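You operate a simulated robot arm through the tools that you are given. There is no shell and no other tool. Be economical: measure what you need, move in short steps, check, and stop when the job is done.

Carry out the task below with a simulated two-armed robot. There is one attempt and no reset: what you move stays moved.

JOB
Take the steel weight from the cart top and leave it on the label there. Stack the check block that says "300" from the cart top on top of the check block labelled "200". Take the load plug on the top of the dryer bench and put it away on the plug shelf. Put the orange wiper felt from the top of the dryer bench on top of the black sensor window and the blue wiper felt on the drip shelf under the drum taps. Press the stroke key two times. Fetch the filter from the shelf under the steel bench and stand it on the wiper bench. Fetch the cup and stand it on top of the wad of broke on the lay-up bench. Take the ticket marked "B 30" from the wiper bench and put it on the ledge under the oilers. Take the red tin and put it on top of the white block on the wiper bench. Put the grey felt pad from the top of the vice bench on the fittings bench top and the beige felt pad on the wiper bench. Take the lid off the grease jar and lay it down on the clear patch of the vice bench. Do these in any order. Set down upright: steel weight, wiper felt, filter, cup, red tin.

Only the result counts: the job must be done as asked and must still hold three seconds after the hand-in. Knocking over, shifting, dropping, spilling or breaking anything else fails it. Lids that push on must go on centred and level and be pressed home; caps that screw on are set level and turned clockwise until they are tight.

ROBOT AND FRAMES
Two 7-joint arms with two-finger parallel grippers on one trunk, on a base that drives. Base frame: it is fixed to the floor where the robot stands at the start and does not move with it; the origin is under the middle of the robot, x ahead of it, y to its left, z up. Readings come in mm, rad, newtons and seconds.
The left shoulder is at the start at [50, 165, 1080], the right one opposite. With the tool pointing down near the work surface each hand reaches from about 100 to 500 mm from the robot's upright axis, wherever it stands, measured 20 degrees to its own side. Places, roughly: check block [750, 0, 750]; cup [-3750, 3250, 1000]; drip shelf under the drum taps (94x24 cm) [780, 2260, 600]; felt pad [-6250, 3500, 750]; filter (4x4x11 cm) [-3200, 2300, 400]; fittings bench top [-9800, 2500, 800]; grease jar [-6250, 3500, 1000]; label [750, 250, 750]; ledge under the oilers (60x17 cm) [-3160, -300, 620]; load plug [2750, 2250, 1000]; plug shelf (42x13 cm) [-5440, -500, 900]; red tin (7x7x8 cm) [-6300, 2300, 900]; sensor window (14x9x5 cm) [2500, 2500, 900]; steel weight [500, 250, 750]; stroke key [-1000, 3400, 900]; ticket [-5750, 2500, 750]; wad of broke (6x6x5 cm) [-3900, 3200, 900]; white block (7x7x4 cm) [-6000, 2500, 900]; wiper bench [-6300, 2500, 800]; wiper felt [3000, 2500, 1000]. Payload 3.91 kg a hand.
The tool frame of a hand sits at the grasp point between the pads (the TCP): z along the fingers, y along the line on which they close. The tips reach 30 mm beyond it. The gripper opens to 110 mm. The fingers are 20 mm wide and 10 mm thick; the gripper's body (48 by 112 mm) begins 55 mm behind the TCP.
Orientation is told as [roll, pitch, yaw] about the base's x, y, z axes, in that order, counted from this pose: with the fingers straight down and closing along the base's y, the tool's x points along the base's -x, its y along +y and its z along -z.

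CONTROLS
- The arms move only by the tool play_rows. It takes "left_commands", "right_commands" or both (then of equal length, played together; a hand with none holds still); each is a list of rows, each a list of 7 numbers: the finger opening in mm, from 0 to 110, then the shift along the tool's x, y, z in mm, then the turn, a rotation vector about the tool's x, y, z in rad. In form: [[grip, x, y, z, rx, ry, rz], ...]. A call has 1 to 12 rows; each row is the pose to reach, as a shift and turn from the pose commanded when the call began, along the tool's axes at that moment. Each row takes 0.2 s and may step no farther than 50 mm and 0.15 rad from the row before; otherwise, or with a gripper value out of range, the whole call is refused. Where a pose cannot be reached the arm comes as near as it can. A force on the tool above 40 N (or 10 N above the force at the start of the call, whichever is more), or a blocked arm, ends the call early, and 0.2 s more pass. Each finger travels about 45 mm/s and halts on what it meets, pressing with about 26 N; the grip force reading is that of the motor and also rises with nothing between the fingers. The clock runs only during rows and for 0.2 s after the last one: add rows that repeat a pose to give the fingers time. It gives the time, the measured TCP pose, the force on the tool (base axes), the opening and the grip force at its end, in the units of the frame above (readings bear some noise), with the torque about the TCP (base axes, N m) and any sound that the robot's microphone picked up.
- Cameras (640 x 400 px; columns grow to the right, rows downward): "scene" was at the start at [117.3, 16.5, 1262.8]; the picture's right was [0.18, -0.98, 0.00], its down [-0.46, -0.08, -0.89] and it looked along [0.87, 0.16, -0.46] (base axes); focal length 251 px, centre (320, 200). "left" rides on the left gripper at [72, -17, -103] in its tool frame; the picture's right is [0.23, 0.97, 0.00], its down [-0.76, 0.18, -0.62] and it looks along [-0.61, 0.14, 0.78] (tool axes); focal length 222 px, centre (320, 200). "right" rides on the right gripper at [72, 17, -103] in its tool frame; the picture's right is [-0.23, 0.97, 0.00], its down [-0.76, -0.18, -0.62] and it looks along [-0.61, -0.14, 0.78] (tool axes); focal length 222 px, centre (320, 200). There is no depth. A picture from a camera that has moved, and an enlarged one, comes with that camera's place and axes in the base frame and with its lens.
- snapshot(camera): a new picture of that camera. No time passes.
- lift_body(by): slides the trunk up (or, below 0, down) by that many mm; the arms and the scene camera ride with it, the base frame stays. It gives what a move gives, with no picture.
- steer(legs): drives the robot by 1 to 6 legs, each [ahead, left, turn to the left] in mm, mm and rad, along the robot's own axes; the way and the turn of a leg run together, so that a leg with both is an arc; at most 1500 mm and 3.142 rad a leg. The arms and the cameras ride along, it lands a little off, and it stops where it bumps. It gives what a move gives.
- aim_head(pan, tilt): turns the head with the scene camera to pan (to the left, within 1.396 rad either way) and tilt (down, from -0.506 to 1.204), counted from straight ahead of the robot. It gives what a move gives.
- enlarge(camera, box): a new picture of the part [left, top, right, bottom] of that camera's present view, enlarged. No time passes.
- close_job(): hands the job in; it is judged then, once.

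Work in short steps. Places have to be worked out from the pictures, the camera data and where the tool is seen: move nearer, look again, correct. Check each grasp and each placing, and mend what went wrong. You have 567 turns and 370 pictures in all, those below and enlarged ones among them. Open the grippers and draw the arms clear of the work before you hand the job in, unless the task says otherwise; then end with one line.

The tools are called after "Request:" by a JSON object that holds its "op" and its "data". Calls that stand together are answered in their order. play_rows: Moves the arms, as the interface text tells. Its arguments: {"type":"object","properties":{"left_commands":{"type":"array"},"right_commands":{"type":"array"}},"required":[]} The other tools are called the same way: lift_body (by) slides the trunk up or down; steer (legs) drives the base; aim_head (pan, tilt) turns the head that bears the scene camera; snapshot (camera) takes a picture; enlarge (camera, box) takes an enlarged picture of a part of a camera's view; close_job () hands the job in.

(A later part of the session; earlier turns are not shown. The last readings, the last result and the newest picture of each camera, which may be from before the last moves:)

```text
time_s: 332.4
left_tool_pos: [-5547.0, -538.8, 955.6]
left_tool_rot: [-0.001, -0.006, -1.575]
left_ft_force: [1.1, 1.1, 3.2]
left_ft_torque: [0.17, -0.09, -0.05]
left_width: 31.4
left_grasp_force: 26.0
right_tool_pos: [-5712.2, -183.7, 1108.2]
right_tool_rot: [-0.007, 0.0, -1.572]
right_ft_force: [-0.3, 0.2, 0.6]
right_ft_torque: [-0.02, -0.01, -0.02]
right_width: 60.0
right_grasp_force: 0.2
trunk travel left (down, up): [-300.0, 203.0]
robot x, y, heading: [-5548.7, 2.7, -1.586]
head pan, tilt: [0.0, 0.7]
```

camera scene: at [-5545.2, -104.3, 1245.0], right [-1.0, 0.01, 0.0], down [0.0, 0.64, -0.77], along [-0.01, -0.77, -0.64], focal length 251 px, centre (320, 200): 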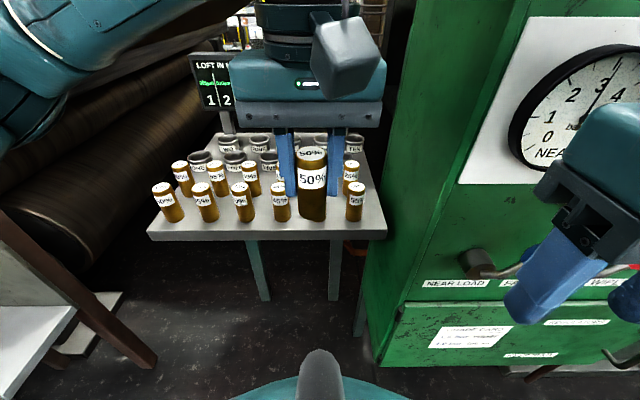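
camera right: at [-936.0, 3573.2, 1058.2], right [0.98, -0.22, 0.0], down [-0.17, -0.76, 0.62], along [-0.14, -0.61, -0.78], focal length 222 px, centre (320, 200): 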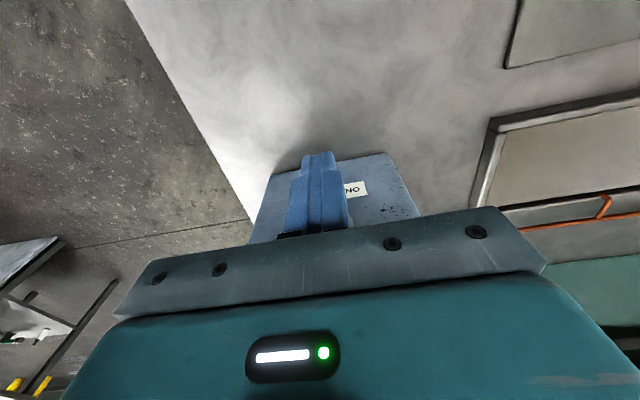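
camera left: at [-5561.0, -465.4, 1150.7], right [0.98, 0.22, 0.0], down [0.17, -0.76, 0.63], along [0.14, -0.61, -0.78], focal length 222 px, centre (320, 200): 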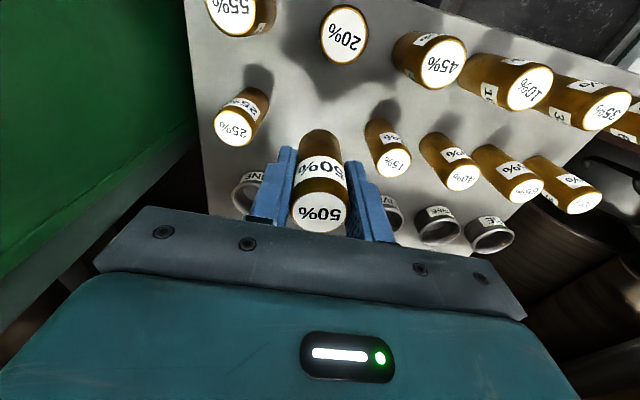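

Contact. Open modestly and rise.

Request:
{"op": "play_rows", "data": {"left_commands": [[40, 0, 0, 0, 0, 0, 0], [50, 0, 0, 0, 0, 0, 0], [50, 0, 0, 0, 0, 0, 0], [50, 0, 0, 0, 0, 0, 0], [50, 0, 0, -30, 0, 0, 0], [50, 0, 0, -70, 0, 0, 0], [50, 0, 0, -110, 0, 0, 0], [50, 30, 0, -145, 0, 0, 0], [50, 70, 0, -160, 0, 0, 0], [50, 115, 0, -160, 0, 0, 0], [50, 160, 0, -160, 0, 0, 0], [50, 205, 0, -160, 0, 0, 0]]}}

Request:
{"op": "enlarge", "data": {"camera": "scene", "box": [140, 100, 420, 240]}}

```text
time_s: 334.9
left_tool_pos: [-5545.5, -331.0, 1114.8]
left_tool_rot: [-0.001, -0.005, -1.575]
left_ft_force: [0.0, 0.6, -0.2]
left_ft_torque: [-0.01, 0.02, 0.02]
left_width: 50.1
left_grasp_force: 0.1
right_tool_pos: [-5712.0, -184.7, 1107.5]
right_tool_rot: [-0.008, 0.0, -1.574]
right_ft_force: [0.3, -0.3, 0.0]
right_ft_torque: [0.0, -0.02, -0.02]
right_width: 59.7
right_grasp_force: 0.1
trunk travel left (down, up): [-300.0, 203.0]
robot x, y, heading: [-5547.4, -2.5, -1.582]
head pan, tilt: [0.0, 0.7]
```

```text
2.29 times, centred on (280, 170) of scene
camera zoom: at [-5546.2, -104.1, 1244.9], right [-1.0, 0.01, 0.0], down [0.0, 0.64, -0.77], along [-0.01, -0.77, -0.64], focal length 574 px, centre (411, 269)
```

zoom: 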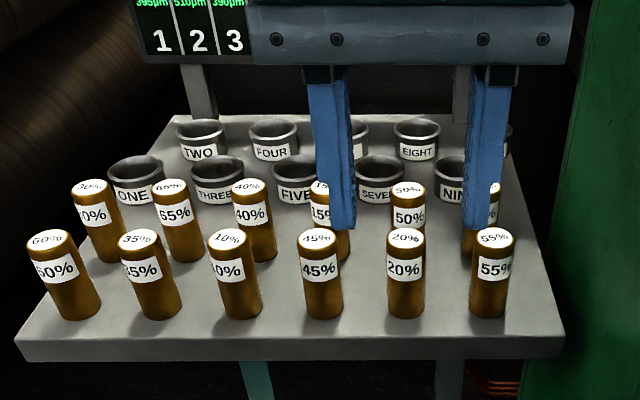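

Plug stowed. I tuck the left hand, then drive to the steel bench (x≈−3200) facing +y.

Request:
{"op": "play_rows", "data": {"left_commands": [[60, 0, 45, 0, 0, 0, 0], [60, 0, 90, 0, 0, 0, 0], [60, 10, 135, 0, 0, 0, 0], [60, 10, 175, 0, 0, 0, 0]]}}

Request:
{"op": "steer", "data": {"legs": [[-1250, 0, 0], [0, 0, 3.141], [0, -1200, 0.011], [0, -1130, 0]]}}

Request:
{"op": "aim_head", "data": {"pan": 0, "tilt": 0.5}}

Request:
{"op": "snapshot", "data": {"camera": "scene"}}

```text
time_s: 335.9
left_tool_pos: [-5370.9, -323.8, 1112.3]
left_tool_rot: [0.001, -0.005, -1.577]
left_ft_force: [-0.4, -0.3, 0.2]
left_ft_torque: [0.0, 0.01, -0.05]
left_width: 59.9
left_grasp_force: 0.0
right_tool_pos: [-5712.3, -184.3, 1108.4]
right_tool_rot: [-0.006, 0.001, -1.576]
right_ft_force: [0.3, -0.6, -0.2]
right_ft_torque: [-0.01, 0.02, -0.03]
right_width: 59.6
right_grasp_force: 0.0
trunk travel left (down, up): [-300.0, 203.0]
robot x, y, heading: [-5545.3, -2.4, -1.588]
head pan, tilt: [0.0, 0.7]
```

```text
time_s: 360.8
left_tool_pos: [-3382.4, 1610.0, 1110.1]
left_tool_rot: [0.002, 0.005, 1.59]
left_ft_force: [-0.1, 0.3, 0.6]
left_ft_torque: [-0.03, -0.02, 0.0]
left_width: 60.1
left_grasp_force: 0.3
right_tool_pos: [-3038.8, 1477.7, 1105.7]
right_tool_rot: [-0.004, 0.011, 1.594]
right_ft_force: [-0.1, 0.9, -0.3]
right_ft_torque: [-0.01, 0.01, 0.0]
right_width: 60.3
right_grasp_force: 0.0
trunk travel left (down, up): [-300.0, 203.0]
robot x, y, heading: [-3200.2, 1279.9, 1.587]
head pan, tilt: [0.0, 0.7]
```

```text
time_s: 361.5
left_tool_pos: [-3381.8, 1609.0, 1108.4]
left_tool_rot: [0.002, 0.005, 1.591]
left_ft_force: [0.1, -0.5, 0.0]
left_ft_torque: [0.01, -0.02, 0.01]
left_width: 59.9
left_grasp_force: 0.1
right_tool_pos: [-3038.7, 1478.3, 1105.7]
right_tool_rot: [-0.003, 0.013, 1.595]
right_ft_force: [0.8, -0.4, -0.4]
right_ft_torque: [0.0, 0.0, 0.03]
right_width: 60.0
right_grasp_force: 0.1
trunk travel left (down, up): [-300.0, 203.0]
robot x, y, heading: [-3200.8, 1284.2, 1.585]
head pan, tilt: [0.0, 0.499]
```

```text
253 pictures are left
camera scene: at [-3205.6, 1402.2, 1261.3], right [1.0, 0.01, 0.0], down [0.01, -0.48, -0.88], along [-0.01, 0.88, -0.48], focal length 251 px, centre (320, 200)
```

scene: 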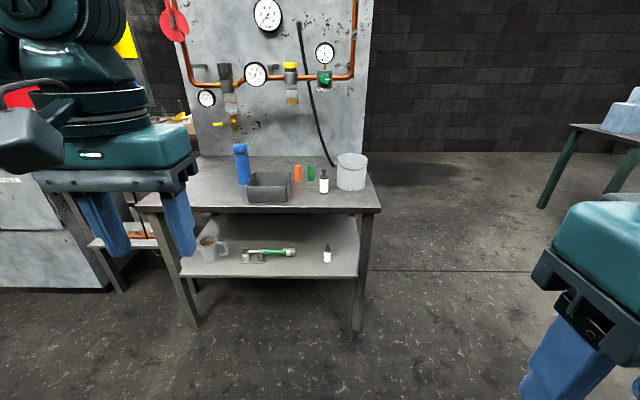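

Request:
{"op": "enlarge", "data": {"camera": "scene", "box": [170, 200, 390, 310]}}

Request:
{"op": "enlarge", "data": {"camera": "scene", "box": [170, 40, 390, 210]}}

```text
2.91 times, centred on (280, 255) of scene
camera zoom: at [-3205.6, 1402.2, 1261.3], right [1.0, 0.01, 0.0], down [0.01, -0.48, -0.88], along [-0.01, 0.88, -0.48], focal length 731 px, centre (436, 40)
```

zoom: 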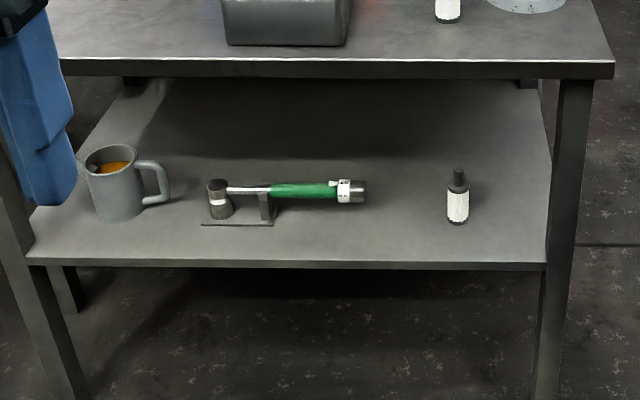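

```text
2.35 times, centred on (280, 125) of scene
camera zoom: at [-3205.6, 1402.2, 1261.3], right [1.0, 0.01, 0.0], down [0.01, -0.48, -0.88], along [-0.01, 0.88, -0.48], focal length 591 px, centre (414, 376)
```

zoom: 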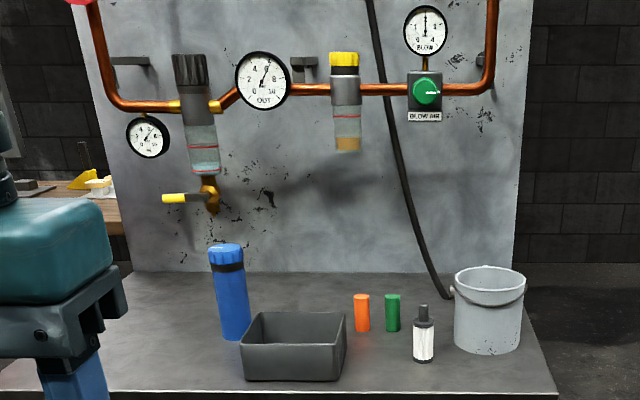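

The wanted filter (white cartridge) stands on the lower shelf at about (−3180,2337). I move to (−3345,1765), then lower the trunk.

Request:
{"op": "steer", "data": {"legs": [[0, 0, -0.015], [0, 145, 0], [470, 0, 0]]}}

Request:
{"op": "aim_head", "data": {"pan": 0, "tilt": 0.6}}

Request:
{"op": "snapshot", "data": {"camera": "scene"}}

```text
time_s: 365.6
left_tool_pos: [-3525.9, 2079.7, 1109.6]
left_tool_rot: [0.003, 0.007, 1.58]
left_ft_force: [-0.1, -1.0, 0.7]
left_ft_torque: [-0.01, 0.01, 0.0]
left_width: 60.1
left_grasp_force: 0.1
right_tool_pos: [-3183.1, 1945.5, 1105.0]
right_tool_rot: [-0.002, 0.011, 1.582]
right_ft_force: [-0.7, 0.3, -0.1]
right_ft_torque: [-0.01, -0.03, 0.01]
right_width: 60.3
right_grasp_force: 0.0
trunk travel left (down, up): [-300.0, 203.0]
robot x, y, heading: [-3348.3, 1746.5, 1.571]
head pan, tilt: [0.0, 0.499]
```

```text
time_s: 366.3
left_tool_pos: [-3525.7, 2079.6, 1110.3]
left_tool_rot: [0.003, 0.006, 1.58]
left_ft_force: [-0.1, 0.3, 0.7]
left_ft_torque: [-0.01, 0.0, -0.01]
left_width: 60.0
left_grasp_force: 0.2
right_tool_pos: [-3183.7, 1946.1, 1105.5]
right_tool_rot: [-0.004, 0.013, 1.583]
right_ft_force: [0.4, -0.3, 0.9]
right_ft_torque: [0.0, 0.02, 0.02]
right_width: 59.9
right_grasp_force: 0.0
trunk travel left (down, up): [-300.0, 203.0]
robot x, y, heading: [-3350.1, 1747.2, 1.572]
head pan, tilt: [0.0, 0.6]
```

```text
250 pictures are left
camera scene: at [-3350.8, 1868.7, 1252.3], right [1.0, 0.0, 0.0], down [0.0, -0.56, -0.83], along [0.0, 0.83, -0.56], focal length 251 px, centre (320, 200)
```

scene: 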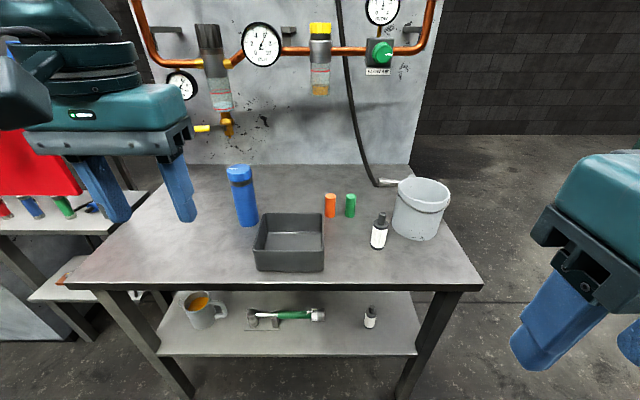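

Bench top z≈785 (front y≈2218), lower shelf z≈390, filter base (−3180,2349). I pull the left hand back, then lower the trunk fully.

Request:
{"op": "play_rows", "data": {"left_commands": [[60, 40, 0, 0, 0, 0, 0], [60, 80, 0, 0, 0, 0, 0], [60, 120, 0, 0, 0, 0, 0]]}}

Request:
{"op": "lift_body", "data": {"by": -290}}

```text
time_s: 367.1
left_tool_pos: [-3523.4, 1958.6, 1111.1]
left_tool_rot: [0.004, 0.007, 1.58]
left_ft_force: [-0.6, 0.0, -0.8]
left_ft_torque: [-0.03, 0.02, -0.02]
left_width: 60.0
left_grasp_force: 0.1
right_tool_pos: [-3182.6, 1945.0, 1104.1]
right_tool_rot: [-0.004, 0.012, 1.583]
right_ft_force: [0.0, -0.3, -0.1]
right_ft_torque: [-0.03, -0.01, 0.0]
right_width: 60.1
right_grasp_force: 0.1
trunk travel left (down, up): [-300.0, 203.0]
robot x, y, heading: [-3347.7, 1748.6, 1.576]
head pan, tilt: [0.0, 0.6]
```

```text
time_s: 370.0
left_tool_pos: [-3524.2, 1960.0, 819.4]
left_tool_rot: [0.002, 0.005, 1.578]
left_ft_force: [0.6, 0.0, 0.1]
left_ft_torque: [-0.04, 0.03, 0.02]
left_width: 59.9
left_grasp_force: 0.1
right_tool_pos: [-3181.3, 1945.9, 814.8]
right_tool_rot: [-0.004, 0.012, 1.584]
right_ft_force: [-0.2, -0.3, 0.5]
right_ft_torque: [0.01, -0.01, -0.01]
right_width: 59.8
right_grasp_force: 0.0
trunk travel left (down, up): [-10.0, 493.0]
robot x, y, heading: [-3348.0, 1753.2, 1.576]
head pan, tilt: [0.0, 0.6]
```

Now I lower and pitch the right hand forward (about 50°) in front of the bench.

Request:
{"op": "play_rows", "data": {"right_commands": [[80, 0, 0, 40, 0, -0.11, 0], [80, 0, 0, 80, 0, -0.22, 0], [80, 0, 0, 120, 0, -0.33, 0], [80, -10, 0, 160, 0, -0.44, 0], [80, -20, 0, 200, 0, -0.55, 0], [80, -30, 0, 240, 0, -0.66, 0], [80, -40, 0, 280, 0, -0.77, 0], [80, -50, 0, 320, 0, -0.87, 0], [80, -50, 0, 320, 0, -0.87, 0]]}}

Request:
{"op": "snapshot", "data": {"camera": "right"}}

Request:
{"op": "snapshot", "data": {"camera": "scene"}}

```text
time_s: 370.6
left_tool_pos: [-3525.0, 1959.5, 820.4]
left_tool_rot: [0.004, 0.009, 1.581]
left_ft_force: [-0.1, 0.2, -0.3]
left_ft_torque: [0.03, 0.03, 0.0]
left_width: 59.9
left_grasp_force: 0.1
right_tool_pos: [-3187.7, 1958.6, 776.4]
right_tool_rot: [-0.013, -0.145, 1.617]
right_ft_force: [7.3, 2.4, -3.0]
right_ft_torque: [0.11, 0.58, 0.63]
right_width: 80.1
right_grasp_force: 0.1
right hand out of reach, approached as far as the arm can: row 1, 2
trunk travel left (down, up): [-10.0, 493.0]
robot x, y, heading: [-3347.4, 1753.4, 1.576]
head pan, tilt: [0.0, 0.6]
stopped in row 2 (right hand): the force on the tool passed its limit (the readings are from after the stop); the commanded pose is now the measured one
```

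```text
249 pictures are left
camera right: at [-3200.4, 1871.1, 867.8], right [-0.98, 0.18, 0.02], down [0.14, 0.67, 0.73], along [0.12, 0.72, -0.68], focal length 222 px, centre (320, 200)
```

right: 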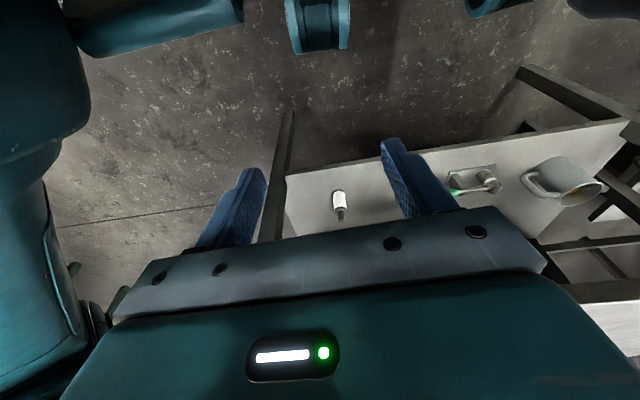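

```text
248 pictures are left
camera scene: at [-3350.7, 1868.7, 962.3], right [1.0, 0.0, 0.0], down [0.0, -0.56, -0.83], along [0.0, 0.83, -0.56], focal length 251 px, centre (320, 200)
```

scene: 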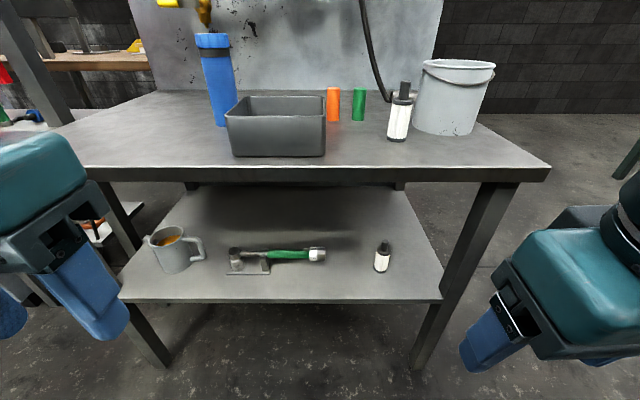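

The hand is too near the body to tilt. I back the robot 200 mm, then extend and lower/pitch the hand ahead of it.

Request:
{"op": "steer", "data": {"legs": [[-220, 0, 0]]}}

Request:
{"op": "play_rows", "data": {"right_commands": [[80, -45, 0, 0, 0, 0, 0], [80, -90, 0, 0, 0, 0, 0], [80, -130, 0, 10, 0, 0, 0], [80, -165, 0, 30, 0, -0.08, 0], [80, -195, 0, 60, 0, -0.18, 0], [80, -215, 0, 100, 0, -0.28, 0], [80, -230, 0, 140, 0, -0.38, 0], [80, -245, 0, 180, 0, -0.48, 0], [80, -250, 0, 220, 0, -0.58, 0], [80, -250, 0, 260, 0, -0.7, 0], [80, -250, 0, 280, 0, -0.75, 0]]}}

Request:
{"op": "snapshot", "data": {"camera": "scene"}}

```text
time_s: 372.2
left_tool_pos: [-3523.0, 1740.4, 820.0]
left_tool_rot: [0.003, 0.006, 1.58]
left_ft_force: [-0.5, -0.4, 0.3]
left_ft_torque: [0.03, -0.01, -0.04]
left_width: 60.0
left_grasp_force: 0.0
right_tool_pos: [-3186.4, 1739.3, 775.8]
right_tool_rot: [-0.01, -0.147, 1.617]
right_ft_force: [16.6, -1.5, -1.9]
right_ft_torque: [0.42, 1.64, 1.85]
right_width: 80.1
right_grasp_force: 0.1
trunk travel left (down, up): [-10.0, 493.0]
robot x, y, heading: [-3345.6, 1531.1, 1.576]
head pan, tilt: [0.0, 0.6]
```

```text
time_s: 374.6
left_tool_pos: [-3523.6, 1740.5, 820.1]
left_tool_rot: [0.003, 0.008, 1.58]
left_ft_force: [-0.3, -1.0, 0.3]
left_ft_torque: [-0.03, 0.02, -0.02]
left_width: 60.0
left_grasp_force: 0.1
right_tool_pos: [-3198.0, 2027.1, 535.2]
right_tool_rot: [-0.017, -0.896, 1.626]
right_ft_force: [-0.9, -0.1, -0.3]
right_ft_torque: [0.02, -0.02, 0.0]
right_width: 79.9
right_grasp_force: 0.1
trunk travel left (down, up): [-10.0, 493.0]
robot x, y, heading: [-3348.9, 1529.9, 1.578]
head pan, tilt: [0.0, 0.6]
```

```text
247 pictures are left
camera scene: at [-3350.0, 1649.5, 962.3], right [1.0, 0.0, 0.0], down [0.0, -0.56, -0.83], along [0.0, 0.83, -0.56], focal length 251 px, centre (320, 200)
```

scene: 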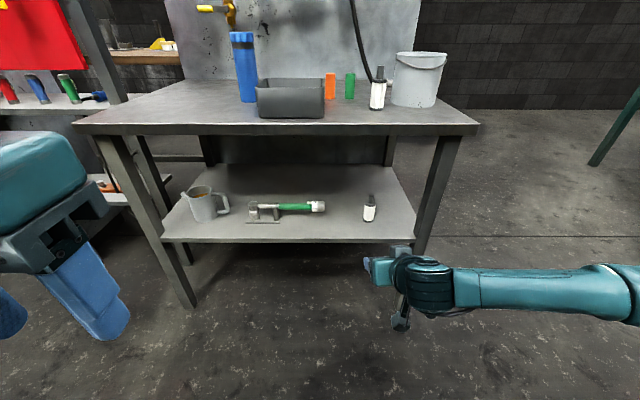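

Good posture. I drive 200 ahead and look through the right camera.

Request:
{"op": "steer", "data": {"legs": [[200, 0, 0]]}}

Request:
{"op": "snapshot", "data": {"camera": "right"}}

Request:
{"op": "snapshot", "data": {"camera": "scene"}}

```text
time_s: 376.2
left_tool_pos: [-3524.6, 1940.9, 819.4]
left_tool_rot: [0.003, 0.006, 1.579]
left_ft_force: [0.3, 0.4, 0.4]
left_ft_torque: [0.03, 0.01, 0.04]
left_width: 60.1
left_grasp_force: 0.1
right_tool_pos: [-3196.5, 2226.8, 534.7]
right_tool_rot: [-0.016, -0.896, 1.627]
right_ft_force: [-0.5, 0.1, 0.5]
right_ft_torque: [0.0, -0.03, 0.0]
right_width: 80.1
right_grasp_force: 0.0
trunk travel left (down, up): [-10.0, 493.0]
robot x, y, heading: [-3348.1, 1731.6, 1.571]
head pan, tilt: [0.0, 0.6]
```

```text
246 pictures are left
camera right: at [-3207.6, 2100.6, 543.0], right [-0.98, 0.1, 0.17], down [0.17, 0.0, 0.99], along [0.1, 0.99, -0.01], focal length 222 px, centre (320, 200)
```

right: 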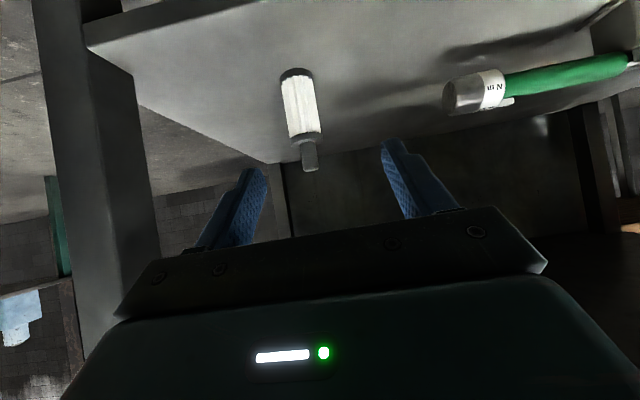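

```text
245 pictures are left
camera scene: at [-3350.4, 1849.6, 962.3], right [1.0, 0.0, 0.0], down [0.0, -0.56, -0.83], along [0.0, 0.83, -0.56], focal length 251 px, centre (320, 200)
```

scene: 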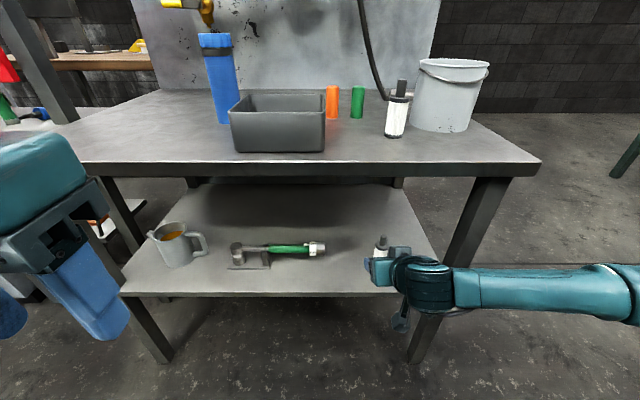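

Filter axis (−3180,2349), z 391–505. I align laterally and advance along the tool axis around it.

Request:
{"op": "play_rows", "data": {"right_commands": [[80, 0, -12, 10, 0, 0, 0], [80, 0, -23, 30, 0, 0, 0], [80, 0, -23, 65, 0, 0, 0], [80, 0, -23, 100, 0, 0, 0], [80, 0, -23, 100, 0, 0, 0]]}}

Request:
{"op": "snapshot", "data": {"camera": "right"}}

Request:
{"op": "snapshot", "data": {"camera": "scene"}}

```text
time_s: 377.4
left_tool_pos: [-3522.7, 1940.9, 819.5]
left_tool_rot: [0.003, 0.006, 1.58]
left_ft_force: [0.0, -0.7, 0.1]
left_ft_torque: [0.01, 0.02, 0.02]
left_width: 60.0
left_grasp_force: 0.1
right_tool_pos: [-3177.4, 2306.5, 473.1]
right_tool_rot: [-0.017, -0.894, 1.626]
right_ft_force: [-0.3, 0.5, -0.2]
right_ft_torque: [0.01, -0.01, 0.02]
right_width: 80.0
right_grasp_force: 0.1
trunk travel left (down, up): [-10.0, 493.0]
robot x, y, heading: [-3347.6, 1731.0, 1.57]
head pan, tilt: [0.0, 0.6]
```

```text
244 pictures are left
camera right: at [-3187.3, 2179.9, 481.6], right [-0.98, 0.1, 0.17], down [0.17, 0.0, 0.99], along [0.1, 0.99, -0.01], focal length 222 px, centre (320, 200)
```

right: 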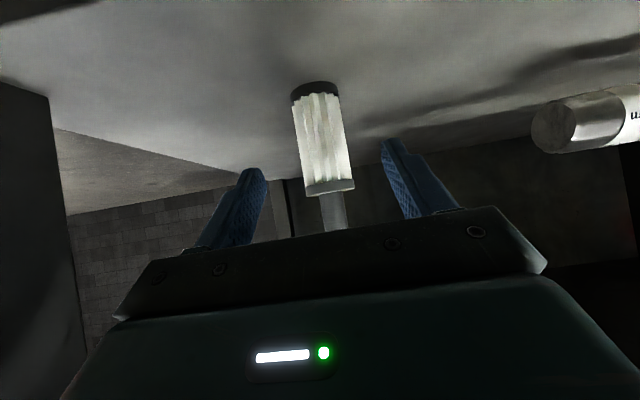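

```text
243 pictures are left
camera scene: at [-3350.4, 1849.6, 962.3], right [1.0, 0.0, 0.0], down [0.0, -0.56, -0.83], along [0.0, 0.83, -0.56], focal length 251 px, centre (320, 200)
```

scene: 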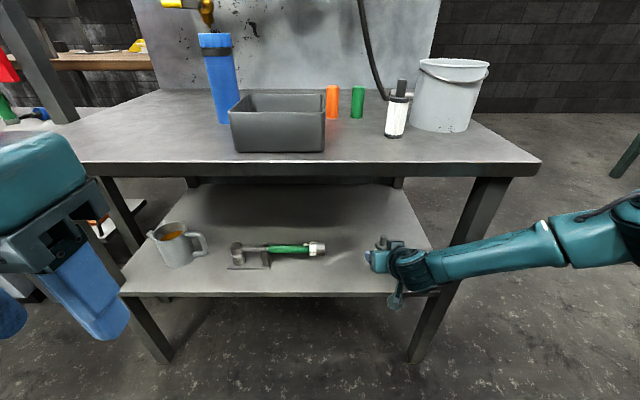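

Aligned. Advance the remaining 52 mm and close.

Request:
{"op": "play_rows", "data": {"right_commands": [[80, 0, 0, 25, 0, 0, 0], [80, 0, 0, 50, 0, 0, 0], [80, 0, 0, 52, 0, 0, 0], [30, 0, 0, 52, 0, 0, 0], [30, 0, 0, 52, 0, 0, 0], [30, 0, 0, 52, 0, 0, 0], [30, 0, 0, 52, 0, 0, 0], [30, 0, 0, 52, 0, 0, 0], [30, 0, 0, 52, 0, 0, 0]]}}

Request:
{"op": "snapshot", "data": {"camera": "right"}}

```text
time_s: 379.4
left_tool_pos: [-3521.9, 1942.0, 819.5]
left_tool_rot: [0.002, 0.006, 1.58]
left_ft_force: [0.3, -0.6, 0.3]
left_ft_torque: [-0.02, -0.02, -0.03]
left_width: 60.0
left_grasp_force: 0.0
right_tool_pos: [-3177.1, 2345.9, 440.3]
right_tool_rot: [-0.019, -0.895, 1.627]
right_ft_force: [-0.2, -0.1, 0.6]
right_ft_torque: [-0.05, 0.05, 0.02]
right_width: 35.7
right_grasp_force: 25.7
trunk travel left (down, up): [-10.0, 493.0]
robot x, y, heading: [-3348.1, 1731.1, 1.572]
head pan, tilt: [0.0, 0.6]
```

```text
242 pictures are left
camera right: at [-3188.6, 2220.2, 448.4], right [-0.98, 0.1, 0.17], down [0.17, 0.0, 0.99], along [0.1, 0.99, -0.01], focal length 222 px, centre (320, 200)
```

right: 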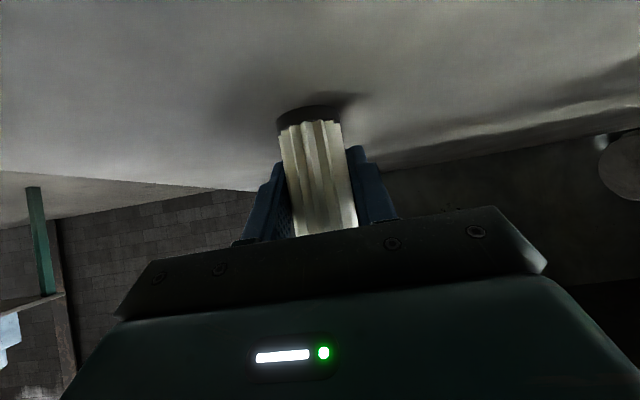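

Gripped (36 mm). Lift 45 mm straight up, then back the robot out.

Request:
{"op": "play_rows", "data": {"right_commands": [[30, -12, 0, -9, 0, 0, 0], [30, -23, 0, -19, 0, 0, 0], [30, -35, 0, -28, 0, 0, 0]]}}

Request:
{"op": "steer", "data": {"legs": [[-450, 0, 0]]}}

Request:
{"op": "snapshot", "data": {"camera": "scene"}}

```text
time_s: 380.2
left_tool_pos: [-3523.6, 1941.1, 819.9]
left_tool_rot: [0.004, 0.007, 1.579]
left_ft_force: [-0.7, -0.6, 0.7]
left_ft_torque: [-0.03, 0.0, -0.01]
left_width: 60.2
left_grasp_force: 0.1
right_tool_pos: [-3178.0, 2347.5, 484.6]
right_tool_rot: [-0.018, -0.895, 1.627]
right_ft_force: [-0.9, 0.4, -0.3]
right_ft_torque: [0.03, -0.03, 0.0]
right_width: 35.6
right_grasp_force: 26.1
trunk travel left (down, up): [-10.0, 493.0]
robot x, y, heading: [-3348.6, 1733.0, 1.57]
head pan, tilt: [0.0, 0.6]
```

```text
time_s: 383.0
left_tool_pos: [-3522.5, 1492.3, 819.7]
left_tool_rot: [0.003, 0.006, 1.575]
left_ft_force: [0.7, -0.1, -0.1]
left_ft_torque: [0.01, -0.02, -0.02]
left_width: 60.1
left_grasp_force: 0.0
right_tool_pos: [-3175.8, 1895.5, 484.9]
right_tool_rot: [-0.017, -0.895, 1.624]
right_ft_force: [0.1, 0.7, -0.9]
right_ft_torque: [-0.02, 0.0, 0.01]
right_width: 35.4
right_grasp_force: 25.8
trunk travel left (down, up): [-10.0, 493.0]
robot x, y, heading: [-3350.0, 1280.8, 1.568]
head pan, tilt: [0.0, 0.6]
```

```text
241 pictures are left
camera scene: at [-3349.8, 1399.4, 962.3], right [1.0, 0.0, 0.0], down [0.0, -0.57, -0.83], along [0.0, 0.83, -0.57], focal length 251 px, centre (320, 200)
```

scene: 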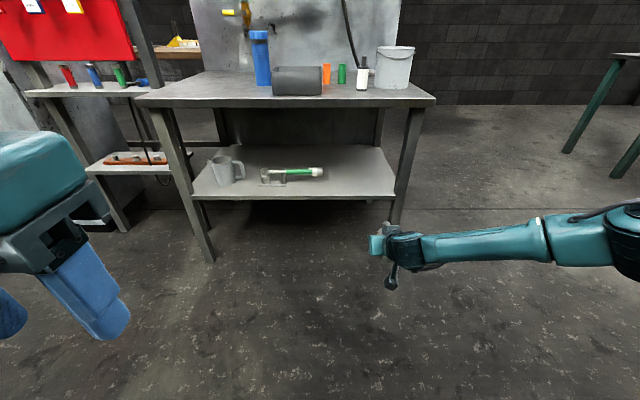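

Clear. Raise the trunk, then bring the filter up and in.

Request:
{"op": "lift_body", "data": {"by": 290}}

Request:
{"op": "play_rows", "data": {"right_commands": [[30, -5, 0, -40, 0, 0, 0], [30, -10, 0, -80, 0, 0, 0], [30, -15, 0, -120, 0, 0, 0], [30, -20, 0, -160, 0, 0, 0], [30, -25, 0, -200, 0, 0, 0], [30, -31, 0, -240, 0, 0, 0]], "left_commands": [[60, -10, 0, 0, 0, 0, 0], [60, -20, 0, 0, 0, 0, 0], [60, -40, 0, 0, 0, 0, 0], [60, -60, 0, 0, 0, 0, 0], [60, -80, 0, 0, 0, 0, 0], [60, -100, 0, 0, 0, 0, 0]]}}

Request:
{"op": "snapshot", "data": {"camera": "scene"}}

```text
time_s: 385.9
left_tool_pos: [-3523.1, 1491.2, 1111.0]
left_tool_rot: [0.003, 0.007, 1.575]
left_ft_force: [1.0, -0.2, -0.6]
left_ft_torque: [0.0, 0.01, 0.0]
left_width: 60.0
left_grasp_force: 0.2
right_tool_pos: [-3175.2, 1895.9, 774.8]
right_tool_rot: [-0.016, -0.894, 1.623]
right_ft_force: [0.0, 0.5, 0.4]
right_ft_torque: [0.0, -0.03, 0.04]
right_width: 35.8
right_grasp_force: 25.9
trunk travel left (down, up): [-300.0, 203.0]
robot x, y, heading: [-3347.1, 1280.4, 1.565]
head pan, tilt: [0.0, 0.6]
```

```text
time_s: 387.3
left_tool_pos: [-3523.3, 1592.4, 1107.8]
left_tool_rot: [0.003, 0.008, 1.573]
left_ft_force: [-0.1, -0.7, 0.9]
left_ft_torque: [0.01, 0.0, 0.03]
left_width: 60.1
left_grasp_force: 0.0
right_tool_pos: [-3169.1, 1726.8, 948.8]
right_tool_rot: [-0.021, -0.894, 1.624]
right_ft_force: [-0.1, 0.5, -0.5]
right_ft_torque: [-0.01, -0.03, -0.03]
right_width: 35.7
right_grasp_force: 25.9
trunk travel left (down, up): [-300.0, 203.0]
robot x, y, heading: [-3350.6, 1282.2, 1.565]
head pan, tilt: [0.0, 0.6]
```

```text
240 pictures are left
camera scene: at [-3349.8, 1399.2, 1252.3], right [1.0, 0.0, 0.0], down [0.0, -0.56, -0.83], along [0.0, 0.83, -0.56], focal length 251 px, centre (320, 200)
```

scene: 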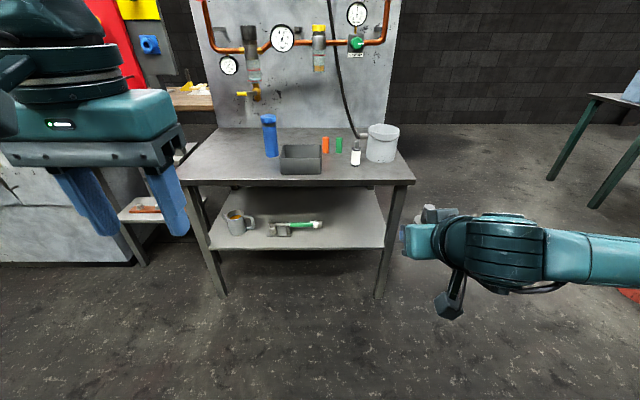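

Filter is held. I strafe left along the aisle to the wiper bench at x≈−6150.

Request:
{"op": "steer", "data": {"legs": [[0, 1400, 0], [0, 1400, 0]]}}

Request:
{"op": "aim_head", "data": {"pan": 0.1, "tilt": 0.4}}

Request:
{"op": "snapshot", "data": {"camera": "scene"}}

```text
time_s: 400.9
left_tool_pos: [-6331.5, 1572.8, 1109.3]
left_tool_rot: [0.002, 0.007, 1.594]
left_ft_force: [-0.4, -0.9, 0.2]
left_ft_torque: [-0.01, 0.03, -0.02]
left_width: 59.9
left_grasp_force: 0.0
right_tool_pos: [-5980.3, 1713.7, 949.0]
right_tool_rot: [-0.018, -0.896, 1.64]
right_ft_force: [-0.1, -0.3, -0.7]
right_ft_torque: [0.01, 0.02, 0.02]
right_width: 35.2
right_grasp_force: 26.1
trunk travel left (down, up): [-300.0, 203.0]
robot x, y, heading: [-6152.9, 1262.4, 1.582]
head pan, tilt: [0.0, 0.6]
```

```text
time_s: 401.6
left_tool_pos: [-6331.4, 1571.9, 1109.2]
left_tool_rot: [0.004, 0.007, 1.592]
left_ft_force: [-0.1, 0.2, 0.8]
left_ft_torque: [-0.04, -0.02, 0.0]
left_width: 59.8
left_grasp_force: 0.1
right_tool_pos: [-5981.4, 1714.9, 948.5]
right_tool_rot: [-0.018, -0.896, 1.64]
right_ft_force: [-0.6, 0.2, -0.4]
right_ft_torque: [0.02, -0.03, 0.0]
right_width: 35.6
right_grasp_force: 26.0
trunk travel left (down, up): [-300.0, 203.0]
robot x, y, heading: [-6153.8, 1266.9, 1.588]
head pan, tilt: [0.099, 0.4]
```

```text
239 pictures are left
camera scene: at [-6164.3, 1386.9, 1270.4], right [0.99, 0.11, 0.0], down [0.04, -0.39, -0.92], along [-0.11, 0.91, -0.39], focal length 251 px, centre (320, 200)
```

scene: 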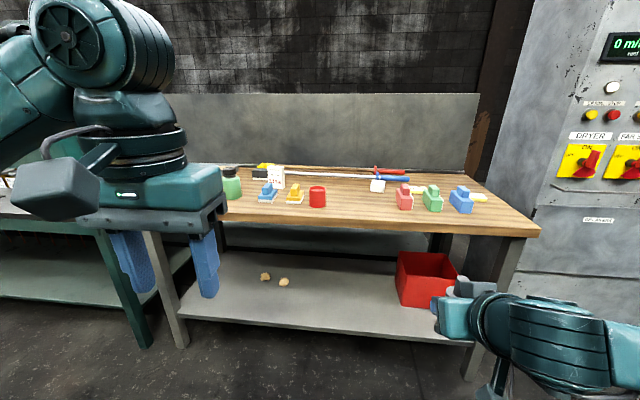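

Request:
{"op": "enlarge", "data": {"camera": "scene", "box": [210, 150, 360, 230]}}

Request:
{"op": "enlarge", "data": {"camera": "scene", "box": [350, 150, 520, 230]}}

```text
4.27 times, centred on (285, 190) of scene
camera zoom: at [-6164.3, 1386.9, 1270.4], right [0.99, 0.11, 0.0], down [0.04, -0.39, -0.92], along [-0.11, 0.91, -0.39], focal length 1072 px, centre (469, 243)
```

zoom: 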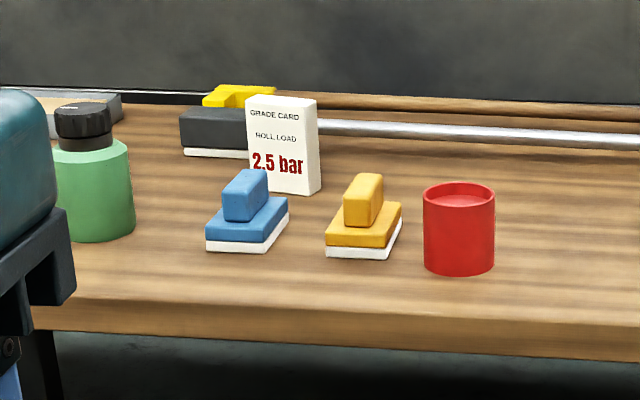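

```text
3.76 times, centred on (435, 190) of scene
camera zoom: at [-6164.3, 1386.9, 1270.4], right [0.99, 0.11, 0.0], down [0.04, -0.39, -0.92], along [-0.11, 0.91, -0.39], focal length 946 px, centre (-113, 238)
```

zoom: 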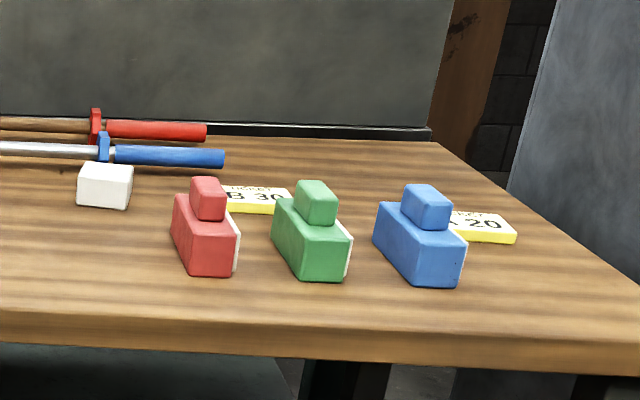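

I drive so the filter comes over the free middle of the bench (≈(−6130,2450)).

Request:
{"op": "steer", "data": {"legs": [[0, 0, -0.014], [0, 140, 0], [700, 0, 0]]}}

Request:
{"op": "aim_head", "data": {"pan": -0.1, "tilt": 0.7}}

Request:
{"op": "snapshot", "data": {"camera": "scene"}}

Request:
{"op": "snapshot", "data": {"camera": "right"}}

```text
time_s: 406.6
left_tool_pos: [-6467.9, 2255.2, 1107.7]
left_tool_rot: [0.003, 0.008, 1.577]
left_ft_force: [-0.8, -0.2, 0.0]
left_ft_torque: [0.0, 0.0, -0.04]
left_width: 59.7
left_grasp_force: 0.0
right_tool_pos: [-6114.4, 2392.3, 949.2]
right_tool_rot: [-0.019, -0.896, 1.626]
right_ft_force: [0.0, -0.3, -0.5]
right_ft_torque: [-0.01, 0.0, 0.01]
right_width: 35.1
right_grasp_force: 25.9
trunk travel left (down, up): [-300.0, 203.0]
robot x, y, heading: [-6291.8, 1945.9, 1.568]
head pan, tilt: [0.099, 0.4]
stopped in leg 3: the robot was blocked; the commanded pose is now the measured one
```

```text
time_s: 407.4
left_tool_pos: [-6466.6, 2257.0, 1108.2]
left_tool_rot: [0.005, 0.006, 1.576]
left_ft_force: [0.4, 0.6, 0.4]
left_ft_torque: [0.0, 0.0, -0.01]
left_width: 59.9
left_grasp_force: 0.1
right_tool_pos: [-6114.3, 2392.4, 948.8]
right_tool_rot: [-0.019, -0.895, 1.623]
right_ft_force: [1.1, 0.2, -0.1]
right_ft_torque: [-0.03, 0.02, -0.02]
right_width: 35.4
right_grasp_force: 26.1
trunk travel left (down, up): [-300.0, 203.0]
robot x, y, heading: [-6293.4, 1941.7, 1.569]
head pan, tilt: [-0.099, 0.7]
```

```text
236 pictures are left
camera scene: at [-6285.2, 2060.4, 1243.7], right [1.0, -0.1, 0.0], down [-0.06, -0.64, -0.77], along [0.08, 0.76, -0.64], focal length 251 px, centre (320, 200)
```

scene: 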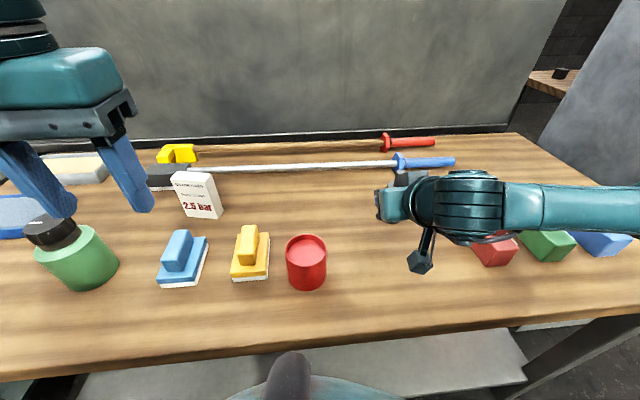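

```text
235 pictures are left
camera right: at [-6125.1, 2266.3, 957.0], right [-0.98, 0.1, 0.17], down [0.17, 0.0, 0.99], along [0.1, 0.99, -0.01], focal length 222 px, centre (320, 200)
```

right: 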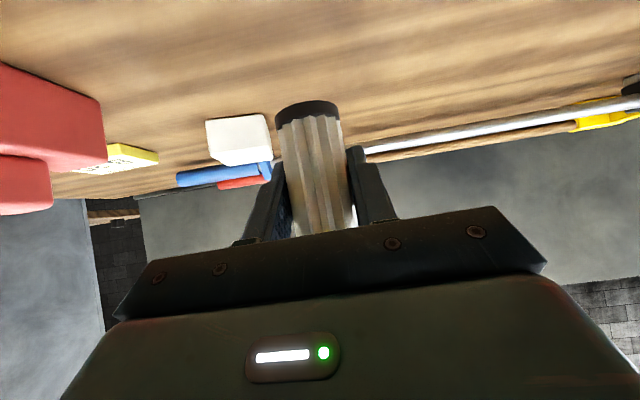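

Blocked by the bench at y≈1942, fine. The spot under the filter (−6114,2392) is free; I lower vertically.

Request:
{"op": "play_rows", "data": {"right_commands": [[30, 23, 0, 19, 0, 0, 0], [30, 47, 0, 37, 0, 0, 0], [30, 62, 0, 50, 0, 0, 0], [30, 66, 0, 53, 0, 0, 0]]}}

Request:
{"op": "snapshot", "data": {"camera": "right"}}

Request:
{"op": "snapshot", "data": {"camera": "left"}}

```text
time_s: 408.3
left_tool_pos: [-6467.2, 2255.3, 1108.3]
left_tool_rot: [0.003, 0.007, 1.578]
left_ft_force: [-0.8, -0.3, -0.3]
left_ft_torque: [-0.05, -0.02, 0.0]
left_width: 60.0
left_grasp_force: 0.0
right_tool_pos: [-6115.0, 2395.4, 875.2]
right_tool_rot: [-0.01, -0.925, 1.62]
right_ft_force: [-0.2, -1.0, 12.8]
right_ft_torque: [-0.2, 0.1, 0.05]
right_width: 35.0
right_grasp_force: 25.4
trunk travel left (down, up): [-300.0, 203.0]
robot x, y, heading: [-6292.1, 1944.7, 1.566]
head pan, tilt: [-0.099, 0.7]
stopped in row 4 (right hand): the force on the tool passed its limit (the readings are from after the stop); the commanded pose is now the measured one
```

```text
234 pictures are left
camera right: at [-6125.6, 2269.5, 880.5], right [-0.98, 0.1, 0.18], down [0.17, -0.03, 0.98], along [0.1, 0.99, 0.02], focal length 222 px, centre (320, 200)
```

right: 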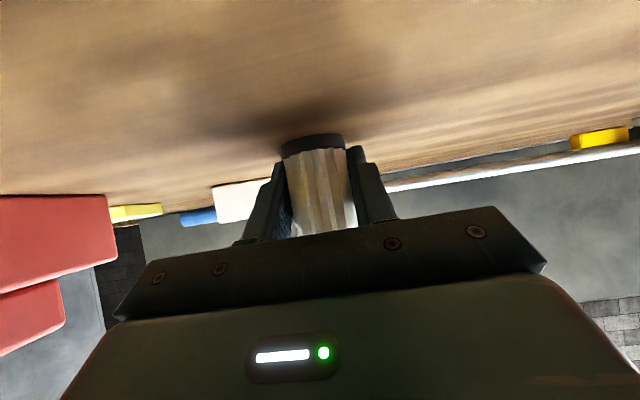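

```text
233 pictures are left
camera left: at [-6449.4, 2182.9, 1212.6], right [-0.97, -0.23, 0.0], down [-0.18, 0.77, 0.62], along [-0.15, 0.6, -0.79], focal length 222 px, centre (320, 200)
```

left: 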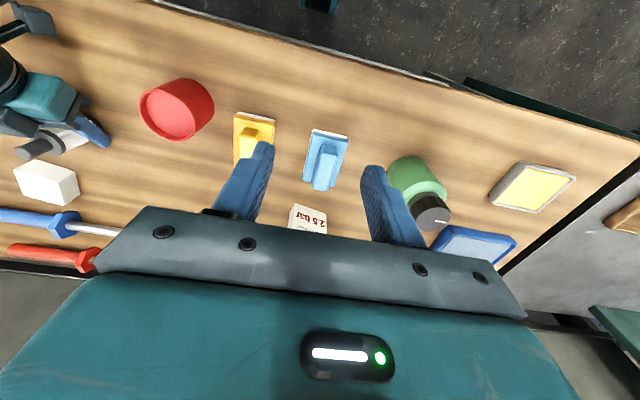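

Contact (bench z≈826). I straighten the small pitch error, open, and retreat along the tool axis.

Request:
{"op": "play_rows", "data": {"right_commands": [[30, 0, 0, 0, 0, 0.03, 0], [30, 0, 0, 0, 0, 0.03, 0], [45, 0, 0, 0, 0, 0.03, 0], [65, 0, 0, 0, 0, 0.03, 0], [65, 0, 0, 0, 0, 0.03, 0], [65, 0, 0, 0, 0, 0.03, 0], [65, 0, 0, -25, 0, 0.03, 0], [65, 0, 0, -60, 0, 0.03, 0], [65, 0, 0, -100, 0, 0.03, 0], [65, 0, 0, -140, 0, 0.03, 0]]}}

Request:
{"op": "snapshot", "data": {"camera": "right"}}

Request:
{"op": "snapshot", "data": {"camera": "scene"}}

```text
time_s: 410.5
left_tool_pos: [-6466.9, 2255.7, 1108.2]
left_tool_rot: [0.001, 0.006, 1.577]
left_ft_force: [0.2, 0.2, 0.2]
left_ft_torque: [-0.01, -0.03, 0.0]
left_width: 59.9
left_grasp_force: 0.0
right_tool_pos: [-6137.7, 2360.5, 963.3]
right_tool_rot: [-0.012, -0.885, 1.623]
right_ft_force: [-0.3, -0.3, 0.0]
right_ft_torque: [0.03, 0.02, -0.04]
right_width: 65.1
right_grasp_force: 0.1
right hand out of reach, approached as far as the arm can: row 8, 9, 10
trunk travel left (down, up): [-300.0, 203.0]
robot x, y, heading: [-6286.7, 1946.1, 1.57]
head pan, tilt: [-0.099, 0.7]
```

```text
232 pictures are left
camera right: at [-6148.0, 2233.2, 972.0], right [-0.98, 0.1, 0.17], down [0.17, 0.01, 0.99], along [0.1, 0.99, -0.02], focal length 222 px, centre (320, 200)
```

right: 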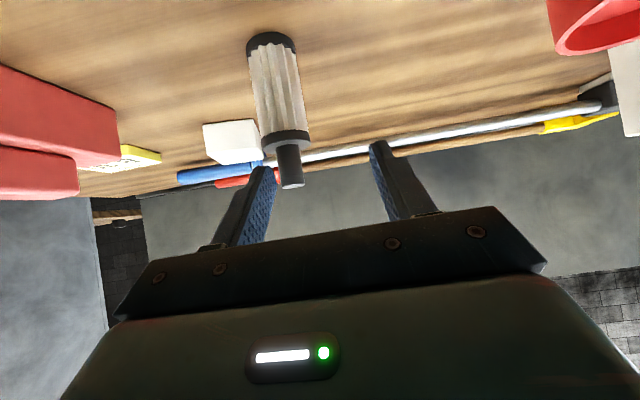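

```text
231 pictures are left
camera scene: at [-6285.9, 2060.2, 1243.6], right [0.99, -0.1, 0.0], down [-0.06, -0.64, -0.77], along [0.08, 0.76, -0.64], focal length 251 px, centre (320, 200)
```

scene: 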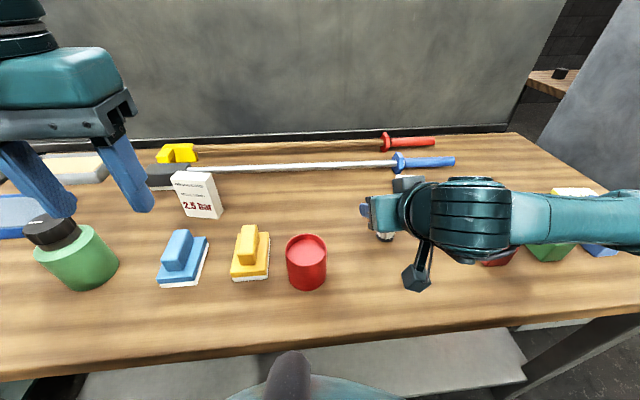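

Filter stands. I rotate the right hand back to vertical while rising.

Request:
{"op": "play_rows", "data": {"right_commands": [[65, -12, 0, -10, 0, 0.11, 0], [65, -24, 0, -20, 0, 0.22, 0], [65, -36, 0, -30, 0, 0.33, 0], [65, -48, 0, -40, 0, 0.44, 0], [65, -60, 0, -50, 0, 0.55, 0], [65, -72, 0, -60, 0, 0.66, 0], [65, -84, 0, -70, 0, 0.77, 0], [65, -96, 0, -80, 0, 0.885, 0], [65, -96, 0, -80, 0, 0.885, 0]]}}

Request:
{"op": "snapshot", "data": {"camera": "scene"}}

```text
time_s: 412.5
left_tool_pos: [-6466.3, 2255.4, 1109.1]
left_tool_rot: [0.003, 0.006, 1.577]
left_ft_force: [-0.3, -0.1, 0.3]
left_ft_torque: [0.0, -0.04, 0.01]
left_width: 59.8
left_grasp_force: 0.1
right_tool_pos: [-6137.5, 2357.8, 1088.4]
right_tool_rot: [-0.007, -0.001, 1.614]
right_ft_force: [-0.1, 0.1, 0.9]
right_ft_torque: [-0.02, 0.0, 0.02]
right_width: 65.1
right_grasp_force: 0.0
trunk travel left (down, up): [-300.0, 203.0]
robot x, y, heading: [-6292.4, 1945.5, 1.572]
head pan, tilt: [-0.099, 0.7]
```

```text
230 pictures are left
camera scene: at [-6284.9, 2060.2, 1243.6], right [0.99, -0.1, 0.0], down [-0.06, -0.64, -0.76], along [0.08, 0.76, -0.64], focal length 251 px, centre (320, 200)
```

scene: 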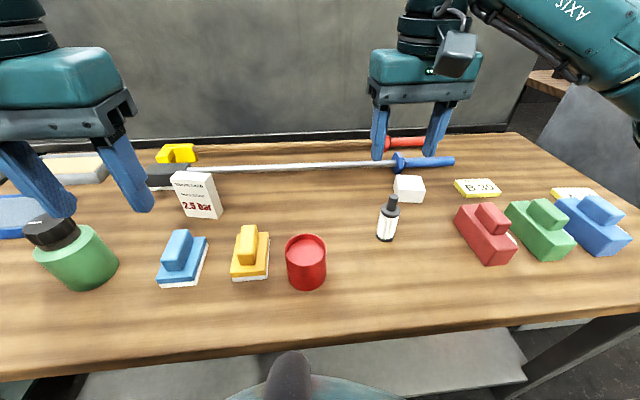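

Scene shows filter upright, white block ≈(−6007,2550), tin ≈(−6279,2339). I bring the right hand over the tin for a close look.

Request:
{"op": "play_rows", "data": {"right_commands": [[90, 5, 45, 5, 0, 0, 0.02], [90, 10, 90, 10, 0, 0, 0.04], [90, 14, 135, 20, 0, 0, 0.043], [90, 14, 143, 40, 0, 0, 0.043], [90, 14, 143, 40, 0, 0, 0.043]]}}

Request:
{"op": "snapshot", "data": {"camera": "right"}}

```text
time_s: 413.7
left_tool_pos: [-6466.3, 2255.8, 1108.9]
left_tool_rot: [0.003, 0.005, 1.577]
left_ft_force: [0.8, 0.1, -0.7]
left_ft_torque: [0.0, -0.03, 0.01]
left_width: 60.2
left_grasp_force: 0.0
right_tool_pos: [-6279.1, 2339.4, 1047.5]
right_tool_rot: [-0.006, -0.004, 1.568]
right_ft_force: [-0.2, 0.6, -0.1]
right_ft_torque: [-0.02, -0.02, -0.01]
right_width: 90.0
right_grasp_force: 0.0
trunk travel left (down, up): [-300.0, 203.0]
robot x, y, heading: [-6287.2, 1941.5, 1.571]
head pan, tilt: [-0.099, 0.7]
```

```text
229 pictures are left
camera right: at [-6295.9, 2265.8, 1150.2], right [-0.97, 0.23, -0.01], down [0.18, 0.76, 0.63], along [0.15, 0.61, -0.78], focal length 222 px, centre (320, 200)
```

right: 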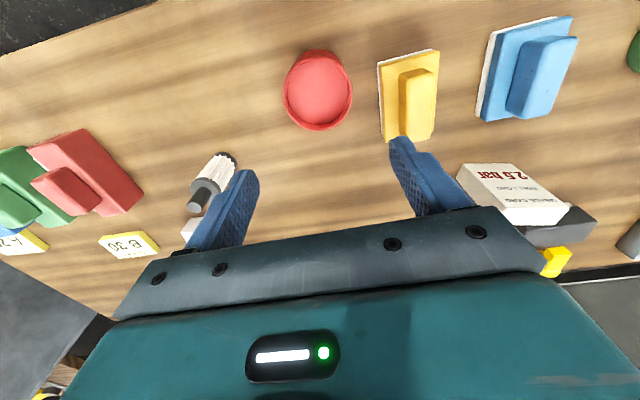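

Tin centre ≈(−6278,2322). I descend partway with 86 mm opening and check clearance.

Request:
{"op": "play_rows", "data": {"right_commands": [[86, 17, -2, 40, 0, 0, 0], [86, 17, -2, 80, 0, 0, 0], [86, 17, -2, 105, 0, 0, 0], [86, 17, -2, 105, 0, 0, 0]]}}

Request:
{"op": "snapshot", "data": {"camera": "right"}}

Request:
{"op": "enlarge", "data": {"camera": "scene", "box": [210, 180, 400, 310]}}

```text
time_s: 414.7
left_tool_pos: [-6466.8, 2256.1, 1108.7]
left_tool_rot: [0.004, 0.007, 1.576]
left_ft_force: [-0.6, 0.1, -0.3]
left_ft_torque: [-0.01, -0.02, -0.01]
left_width: 60.2
left_grasp_force: 0.1
right_tool_pos: [-6275.6, 2321.5, 942.7]
right_tool_rot: [-0.007, -0.002, 1.57]
right_ft_force: [1.2, 0.0, 0.2]
right_ft_torque: [0.01, -0.01, 0.0]
right_width: 86.1
right_grasp_force: 0.1
trunk travel left (down, up): [-300.0, 203.0]
robot x, y, heading: [-6292.5, 1945.5, 1.568]
head pan, tilt: [-0.099, 0.7]
```

```text
228 pictures are left
camera right: at [-6291.9, 2249.2, 1045.1], right [-0.97, 0.23, -0.01], down [0.18, 0.76, 0.63], along [0.15, 0.61, -0.78], focal length 222 px, centre (320, 200)
```

right: 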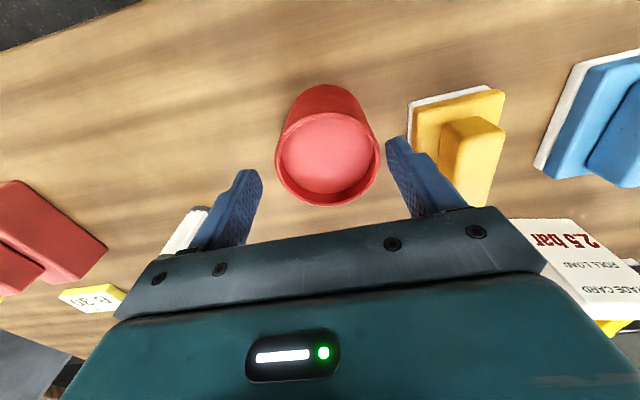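

```text
3.08 times, centred on (305, 245) of scene
camera zoom: at [-6285.0, 2060.1, 1243.7], right [0.99, -0.1, 0.0], down [-0.06, -0.64, -0.76], along [0.08, 0.76, -0.64], focal length 773 px, centre (366, 62)
```

zoom: 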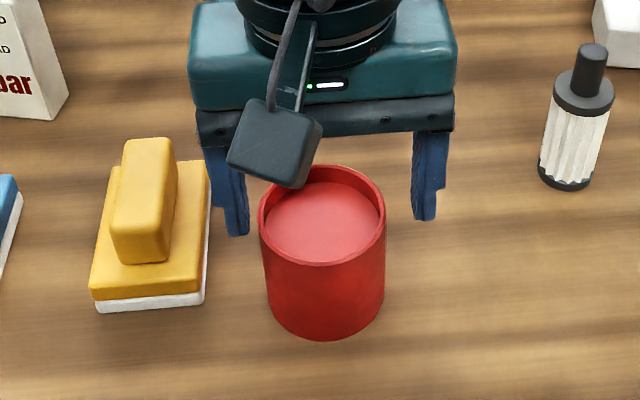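

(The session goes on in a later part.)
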